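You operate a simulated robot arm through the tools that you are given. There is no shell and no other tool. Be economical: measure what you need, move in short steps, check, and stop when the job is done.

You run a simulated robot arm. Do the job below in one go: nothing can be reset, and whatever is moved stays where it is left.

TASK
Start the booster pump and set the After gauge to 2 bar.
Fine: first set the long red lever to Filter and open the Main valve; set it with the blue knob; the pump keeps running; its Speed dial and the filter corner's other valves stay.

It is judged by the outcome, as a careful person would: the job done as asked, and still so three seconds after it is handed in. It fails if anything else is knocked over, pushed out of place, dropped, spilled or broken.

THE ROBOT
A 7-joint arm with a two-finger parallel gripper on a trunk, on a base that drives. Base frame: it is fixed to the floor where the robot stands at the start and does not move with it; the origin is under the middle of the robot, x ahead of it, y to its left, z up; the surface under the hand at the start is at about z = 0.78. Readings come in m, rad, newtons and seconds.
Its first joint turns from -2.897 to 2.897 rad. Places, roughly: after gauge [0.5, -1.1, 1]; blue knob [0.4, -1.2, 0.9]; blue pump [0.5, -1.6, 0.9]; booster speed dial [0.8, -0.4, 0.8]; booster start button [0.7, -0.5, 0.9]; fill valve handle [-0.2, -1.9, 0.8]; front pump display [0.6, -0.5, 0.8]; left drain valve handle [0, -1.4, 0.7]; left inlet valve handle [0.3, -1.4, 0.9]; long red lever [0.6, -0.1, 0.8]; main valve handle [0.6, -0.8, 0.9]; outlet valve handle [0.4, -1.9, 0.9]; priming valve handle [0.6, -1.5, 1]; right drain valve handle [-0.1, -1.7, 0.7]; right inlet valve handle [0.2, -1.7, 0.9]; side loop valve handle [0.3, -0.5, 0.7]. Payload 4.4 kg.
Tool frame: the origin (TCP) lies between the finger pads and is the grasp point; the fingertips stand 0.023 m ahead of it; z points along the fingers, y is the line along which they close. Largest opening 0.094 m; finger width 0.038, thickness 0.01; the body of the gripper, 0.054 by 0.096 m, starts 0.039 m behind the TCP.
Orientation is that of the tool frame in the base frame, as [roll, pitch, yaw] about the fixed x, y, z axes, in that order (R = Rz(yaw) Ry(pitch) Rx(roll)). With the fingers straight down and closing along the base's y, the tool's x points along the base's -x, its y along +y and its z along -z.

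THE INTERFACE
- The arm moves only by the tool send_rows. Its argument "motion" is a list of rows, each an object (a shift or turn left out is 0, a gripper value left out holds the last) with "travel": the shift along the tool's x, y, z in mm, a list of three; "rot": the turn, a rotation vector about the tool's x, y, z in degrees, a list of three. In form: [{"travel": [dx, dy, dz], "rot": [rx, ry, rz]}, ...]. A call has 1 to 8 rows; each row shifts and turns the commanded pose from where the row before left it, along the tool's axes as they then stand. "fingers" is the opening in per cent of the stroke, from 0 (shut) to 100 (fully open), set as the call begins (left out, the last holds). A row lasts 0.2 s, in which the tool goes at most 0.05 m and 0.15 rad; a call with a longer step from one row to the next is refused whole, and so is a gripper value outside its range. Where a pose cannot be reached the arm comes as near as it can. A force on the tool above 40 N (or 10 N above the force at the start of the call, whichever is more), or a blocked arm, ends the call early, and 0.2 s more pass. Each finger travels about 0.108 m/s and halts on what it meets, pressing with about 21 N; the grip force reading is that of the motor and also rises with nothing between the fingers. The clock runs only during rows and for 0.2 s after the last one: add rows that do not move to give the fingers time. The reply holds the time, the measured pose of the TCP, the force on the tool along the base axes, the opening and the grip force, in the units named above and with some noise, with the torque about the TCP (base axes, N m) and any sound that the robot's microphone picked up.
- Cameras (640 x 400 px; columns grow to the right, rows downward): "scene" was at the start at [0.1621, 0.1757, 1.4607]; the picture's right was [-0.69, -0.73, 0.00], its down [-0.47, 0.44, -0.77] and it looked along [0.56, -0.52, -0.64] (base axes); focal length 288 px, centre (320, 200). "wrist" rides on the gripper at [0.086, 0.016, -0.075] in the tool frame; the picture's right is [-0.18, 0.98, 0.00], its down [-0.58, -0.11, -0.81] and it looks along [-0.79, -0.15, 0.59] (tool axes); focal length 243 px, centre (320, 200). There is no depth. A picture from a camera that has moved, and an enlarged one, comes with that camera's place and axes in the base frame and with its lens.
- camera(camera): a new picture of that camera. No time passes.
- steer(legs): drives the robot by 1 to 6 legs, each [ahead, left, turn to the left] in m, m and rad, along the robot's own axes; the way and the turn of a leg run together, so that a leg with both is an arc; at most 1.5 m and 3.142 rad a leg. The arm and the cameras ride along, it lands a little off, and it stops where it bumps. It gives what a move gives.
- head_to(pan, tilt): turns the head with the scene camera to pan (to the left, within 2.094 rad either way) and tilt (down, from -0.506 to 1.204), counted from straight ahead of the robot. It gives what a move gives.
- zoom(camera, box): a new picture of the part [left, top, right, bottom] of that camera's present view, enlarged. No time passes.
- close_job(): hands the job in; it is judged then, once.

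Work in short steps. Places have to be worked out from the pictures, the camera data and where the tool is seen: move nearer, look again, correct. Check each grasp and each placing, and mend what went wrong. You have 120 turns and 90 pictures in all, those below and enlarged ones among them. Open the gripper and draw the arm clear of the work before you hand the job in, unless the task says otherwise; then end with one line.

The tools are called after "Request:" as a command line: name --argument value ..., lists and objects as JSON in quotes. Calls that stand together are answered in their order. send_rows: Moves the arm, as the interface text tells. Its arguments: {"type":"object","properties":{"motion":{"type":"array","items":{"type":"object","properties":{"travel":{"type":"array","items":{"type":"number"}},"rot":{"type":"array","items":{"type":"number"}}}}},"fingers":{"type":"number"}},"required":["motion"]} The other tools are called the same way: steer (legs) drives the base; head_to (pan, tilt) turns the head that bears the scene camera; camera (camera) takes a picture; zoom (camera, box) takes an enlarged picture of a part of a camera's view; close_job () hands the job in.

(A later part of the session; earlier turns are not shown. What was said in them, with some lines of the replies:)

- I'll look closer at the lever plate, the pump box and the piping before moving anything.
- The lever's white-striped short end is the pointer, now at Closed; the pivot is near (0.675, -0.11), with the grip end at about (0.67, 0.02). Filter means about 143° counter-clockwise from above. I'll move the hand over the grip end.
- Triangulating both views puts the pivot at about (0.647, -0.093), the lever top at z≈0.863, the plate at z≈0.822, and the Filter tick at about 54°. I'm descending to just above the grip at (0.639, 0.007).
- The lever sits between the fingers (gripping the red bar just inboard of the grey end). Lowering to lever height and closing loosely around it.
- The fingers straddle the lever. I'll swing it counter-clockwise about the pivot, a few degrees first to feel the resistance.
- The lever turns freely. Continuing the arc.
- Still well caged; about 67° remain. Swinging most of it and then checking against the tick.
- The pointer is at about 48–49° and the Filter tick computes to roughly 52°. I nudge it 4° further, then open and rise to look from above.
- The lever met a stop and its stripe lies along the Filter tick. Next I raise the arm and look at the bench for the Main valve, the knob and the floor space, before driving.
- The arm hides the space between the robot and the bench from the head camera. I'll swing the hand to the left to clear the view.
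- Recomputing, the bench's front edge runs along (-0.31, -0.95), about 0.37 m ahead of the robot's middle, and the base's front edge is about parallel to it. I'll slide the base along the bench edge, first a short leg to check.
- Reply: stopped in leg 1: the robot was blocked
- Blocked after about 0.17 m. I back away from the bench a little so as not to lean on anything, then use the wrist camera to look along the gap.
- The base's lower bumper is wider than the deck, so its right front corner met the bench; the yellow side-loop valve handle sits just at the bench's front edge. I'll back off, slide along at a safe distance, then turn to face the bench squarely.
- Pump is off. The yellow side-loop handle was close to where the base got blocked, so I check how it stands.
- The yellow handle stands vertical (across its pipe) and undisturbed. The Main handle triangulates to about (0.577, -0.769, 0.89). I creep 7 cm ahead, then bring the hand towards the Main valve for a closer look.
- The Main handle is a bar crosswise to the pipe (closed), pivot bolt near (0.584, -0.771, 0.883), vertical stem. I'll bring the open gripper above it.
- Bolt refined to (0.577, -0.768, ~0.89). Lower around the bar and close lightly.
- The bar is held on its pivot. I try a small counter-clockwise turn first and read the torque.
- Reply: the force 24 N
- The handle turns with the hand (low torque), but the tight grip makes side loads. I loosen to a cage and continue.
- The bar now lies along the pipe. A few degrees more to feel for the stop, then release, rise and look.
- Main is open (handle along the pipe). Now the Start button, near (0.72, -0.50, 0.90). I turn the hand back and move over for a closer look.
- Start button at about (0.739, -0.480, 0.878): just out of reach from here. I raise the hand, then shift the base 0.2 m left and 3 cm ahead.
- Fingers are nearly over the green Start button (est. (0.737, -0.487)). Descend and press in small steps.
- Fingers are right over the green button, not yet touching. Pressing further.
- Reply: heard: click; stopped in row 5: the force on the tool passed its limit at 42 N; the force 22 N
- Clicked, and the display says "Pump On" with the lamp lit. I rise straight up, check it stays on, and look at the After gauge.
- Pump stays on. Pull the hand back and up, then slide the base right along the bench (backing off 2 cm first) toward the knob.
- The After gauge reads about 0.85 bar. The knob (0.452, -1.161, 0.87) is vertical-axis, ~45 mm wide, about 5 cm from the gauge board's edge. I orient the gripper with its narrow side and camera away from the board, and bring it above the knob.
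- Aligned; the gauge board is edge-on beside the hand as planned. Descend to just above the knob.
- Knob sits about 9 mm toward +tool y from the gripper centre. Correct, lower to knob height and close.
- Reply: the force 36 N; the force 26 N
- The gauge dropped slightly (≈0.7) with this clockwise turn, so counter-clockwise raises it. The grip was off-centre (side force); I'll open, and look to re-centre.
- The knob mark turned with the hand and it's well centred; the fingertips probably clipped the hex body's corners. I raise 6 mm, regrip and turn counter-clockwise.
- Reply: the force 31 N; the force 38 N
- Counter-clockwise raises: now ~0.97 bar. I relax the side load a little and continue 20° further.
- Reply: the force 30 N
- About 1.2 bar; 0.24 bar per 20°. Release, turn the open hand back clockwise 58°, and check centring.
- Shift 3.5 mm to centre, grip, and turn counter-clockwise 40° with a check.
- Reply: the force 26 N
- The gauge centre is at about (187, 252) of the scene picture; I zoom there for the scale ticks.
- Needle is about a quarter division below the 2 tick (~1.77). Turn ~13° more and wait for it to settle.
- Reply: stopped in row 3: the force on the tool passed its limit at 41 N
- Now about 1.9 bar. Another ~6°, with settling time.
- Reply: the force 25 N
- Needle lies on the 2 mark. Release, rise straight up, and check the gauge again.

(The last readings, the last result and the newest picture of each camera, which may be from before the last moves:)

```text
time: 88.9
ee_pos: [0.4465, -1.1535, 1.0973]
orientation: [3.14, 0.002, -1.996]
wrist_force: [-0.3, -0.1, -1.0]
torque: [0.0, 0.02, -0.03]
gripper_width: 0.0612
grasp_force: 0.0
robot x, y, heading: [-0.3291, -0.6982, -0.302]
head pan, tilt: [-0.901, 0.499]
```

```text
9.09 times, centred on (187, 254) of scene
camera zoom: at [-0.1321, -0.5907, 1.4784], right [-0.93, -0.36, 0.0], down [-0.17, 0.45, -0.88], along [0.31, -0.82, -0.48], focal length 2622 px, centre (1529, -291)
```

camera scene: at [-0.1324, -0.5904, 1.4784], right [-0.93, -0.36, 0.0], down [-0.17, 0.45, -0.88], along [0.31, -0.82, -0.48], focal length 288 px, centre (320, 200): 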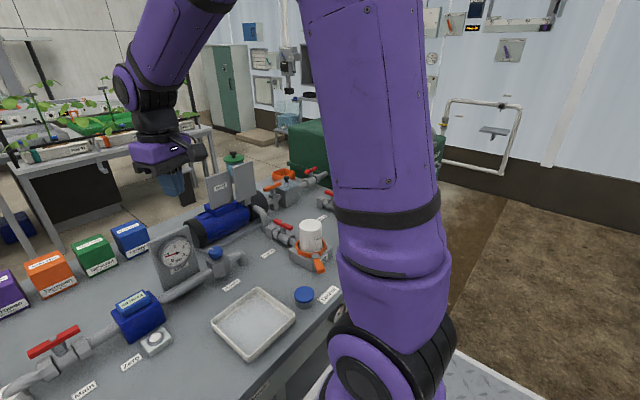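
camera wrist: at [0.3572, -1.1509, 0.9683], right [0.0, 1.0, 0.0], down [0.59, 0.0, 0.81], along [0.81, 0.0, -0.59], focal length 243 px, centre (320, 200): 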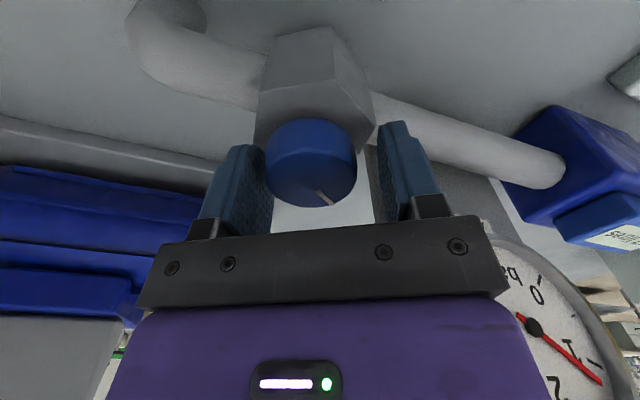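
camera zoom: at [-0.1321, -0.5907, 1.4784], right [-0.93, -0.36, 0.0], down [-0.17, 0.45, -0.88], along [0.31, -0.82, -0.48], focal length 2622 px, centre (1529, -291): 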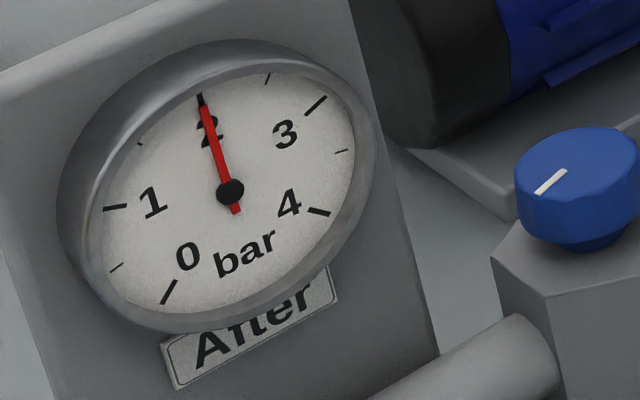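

The gauge holds at 2 bar after release. I draw the hand up and back clear of the bench, then check the whole installation.

Request:
send_rows --fingers 100 --motion '[{"travel": [0, 0, -40]}, {"travel": [0, 0, -40]}, {"travel": [0, 0, -40]}, {"travel": [0, 45, 0]}, {"travel": [0, 45, 0]}, {"travel": [0, 45, 0]}]'

Request:
head_to --pan -0.2 --tilt 0.6

Request:
camera --camera "scene"

```text
time: 90.3
ee_pos: [0.3223, -1.0972, 1.2136]
orientation: [3.138, 0.002, -1.995]
wrist_force: [0.0, -0.8, -0.7]
torque: [0.02, 0.04, -0.03]
gripper_width: 0.094
grasp_force: 0.0
robot x, y, heading: [-0.3313, -0.7008, -0.307]
head pan, tilt: [-0.901, 0.499]
```

```text
time: 91.4
ee_pos: [0.3226, -1.0981, 1.2147]
orientation: [3.14, 0.002, -1.995]
wrist_force: [0.2, 0.2, -0.3]
torque: [0.0, 0.04, 0.03]
gripper_width: 0.0939
grasp_force: 0.0
robot x, y, heading: [-0.329, -0.6984, -0.305]
head pan, tilt: [-0.201, 0.6]
```

```text
15 pictures are left
camera scene: at [-0.0878, -0.5482, 1.4693], right [-0.49, -0.87, 0.0], down [-0.49, 0.27, -0.83], along [0.72, -0.4, -0.56], focal length 288 px, centre (320, 200)
```

scene: 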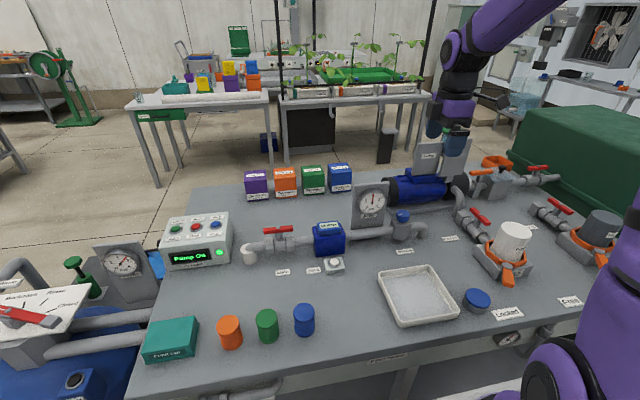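

Request:
zoom --camera "scene" --box '[340, 175, 420, 245]'

Request:
zoom --camera "scene" --box '[0, 200, 240, 350]'

```text
5.71 times, centred on (380, 210) of scene
camera zoom: at [-0.0878, -0.5482, 1.4693], right [-0.49, -0.87, 0.0], down [-0.49, 0.27, -0.83], along [0.72, -0.4, -0.56], focal length 1648 px, centre (-23, 143)
```

zoom: 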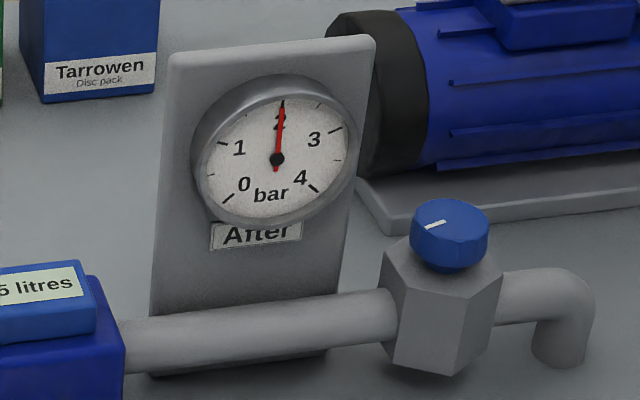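

```text
2.67 times, centred on (120, 275) of scene
camera zoom: at [-0.0878, -0.5482, 1.4693], right [-0.49, -0.87, 0.0], down [-0.49, 0.27, -0.83], along [0.72, -0.4, -0.56], focal length 769 px, centre (853, 0)
```

zoom: 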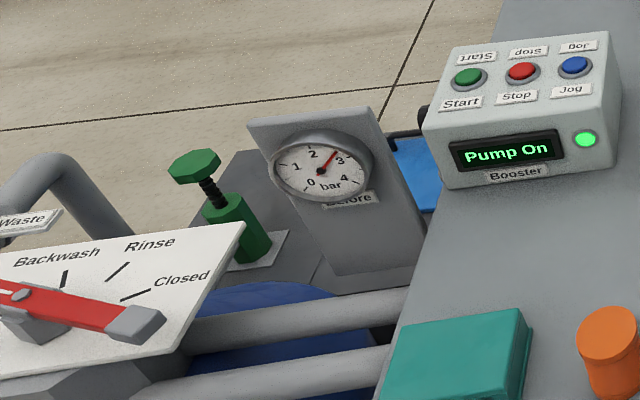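

After reads 2, pump on. One last look at the lever against the Filter tick.

Request:
head_to --pan 0.25 --tilt 0.6

Request:
zoom --camera "scene" --box '[60, 180, 360, 370]'

```text
time: 92.3
ee_pos: [0.3233, -1.0984, 1.2147]
orientation: [3.141, 0.0, -1.994]
wrist_force: [1.0, 0.6, 0.3]
torque: [0.01, 0.02, -0.04]
gripper_width: 0.0941
grasp_force: 0.1
robot x, y, heading: [-0.3304, -0.6958, -0.307]
head pan, tilt: [0.25, 0.6]
```

```text
2.11 times, centred on (210, 275) of scene
camera zoom: at [-0.0768, -0.5103, 1.4693], right [-0.06, -1.0, 0.0], down [-0.56, 0.03, -0.83], along [0.82, -0.05, -0.56], focal length 607 px, centre (552, 42)
```

zoom: 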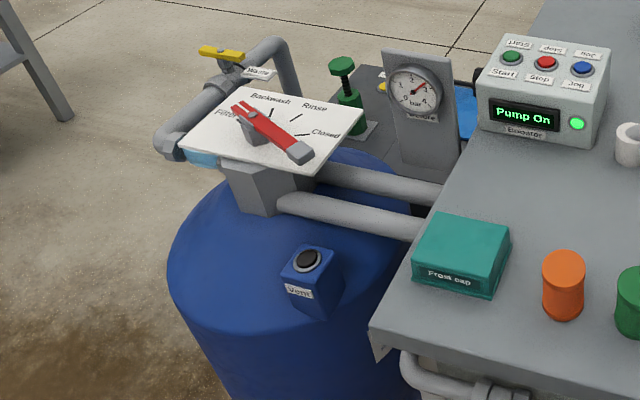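

Everything stands as asked: lever at Filter, Main open, pump on, After gauge at 2 bar, and the arm clear. Handing in.

Request:
close_job

```text
The job is handed in.
```

The booster pump is running and the After gauge holds at 2 bar, set with the blue knob, with the long red lever at Filter and the Main valve open. I left the Speed dial and the other filter-corner valves alone. The base was blocked once near the side loop valve, whose handle still looked vertical and undisturbed when I checked.
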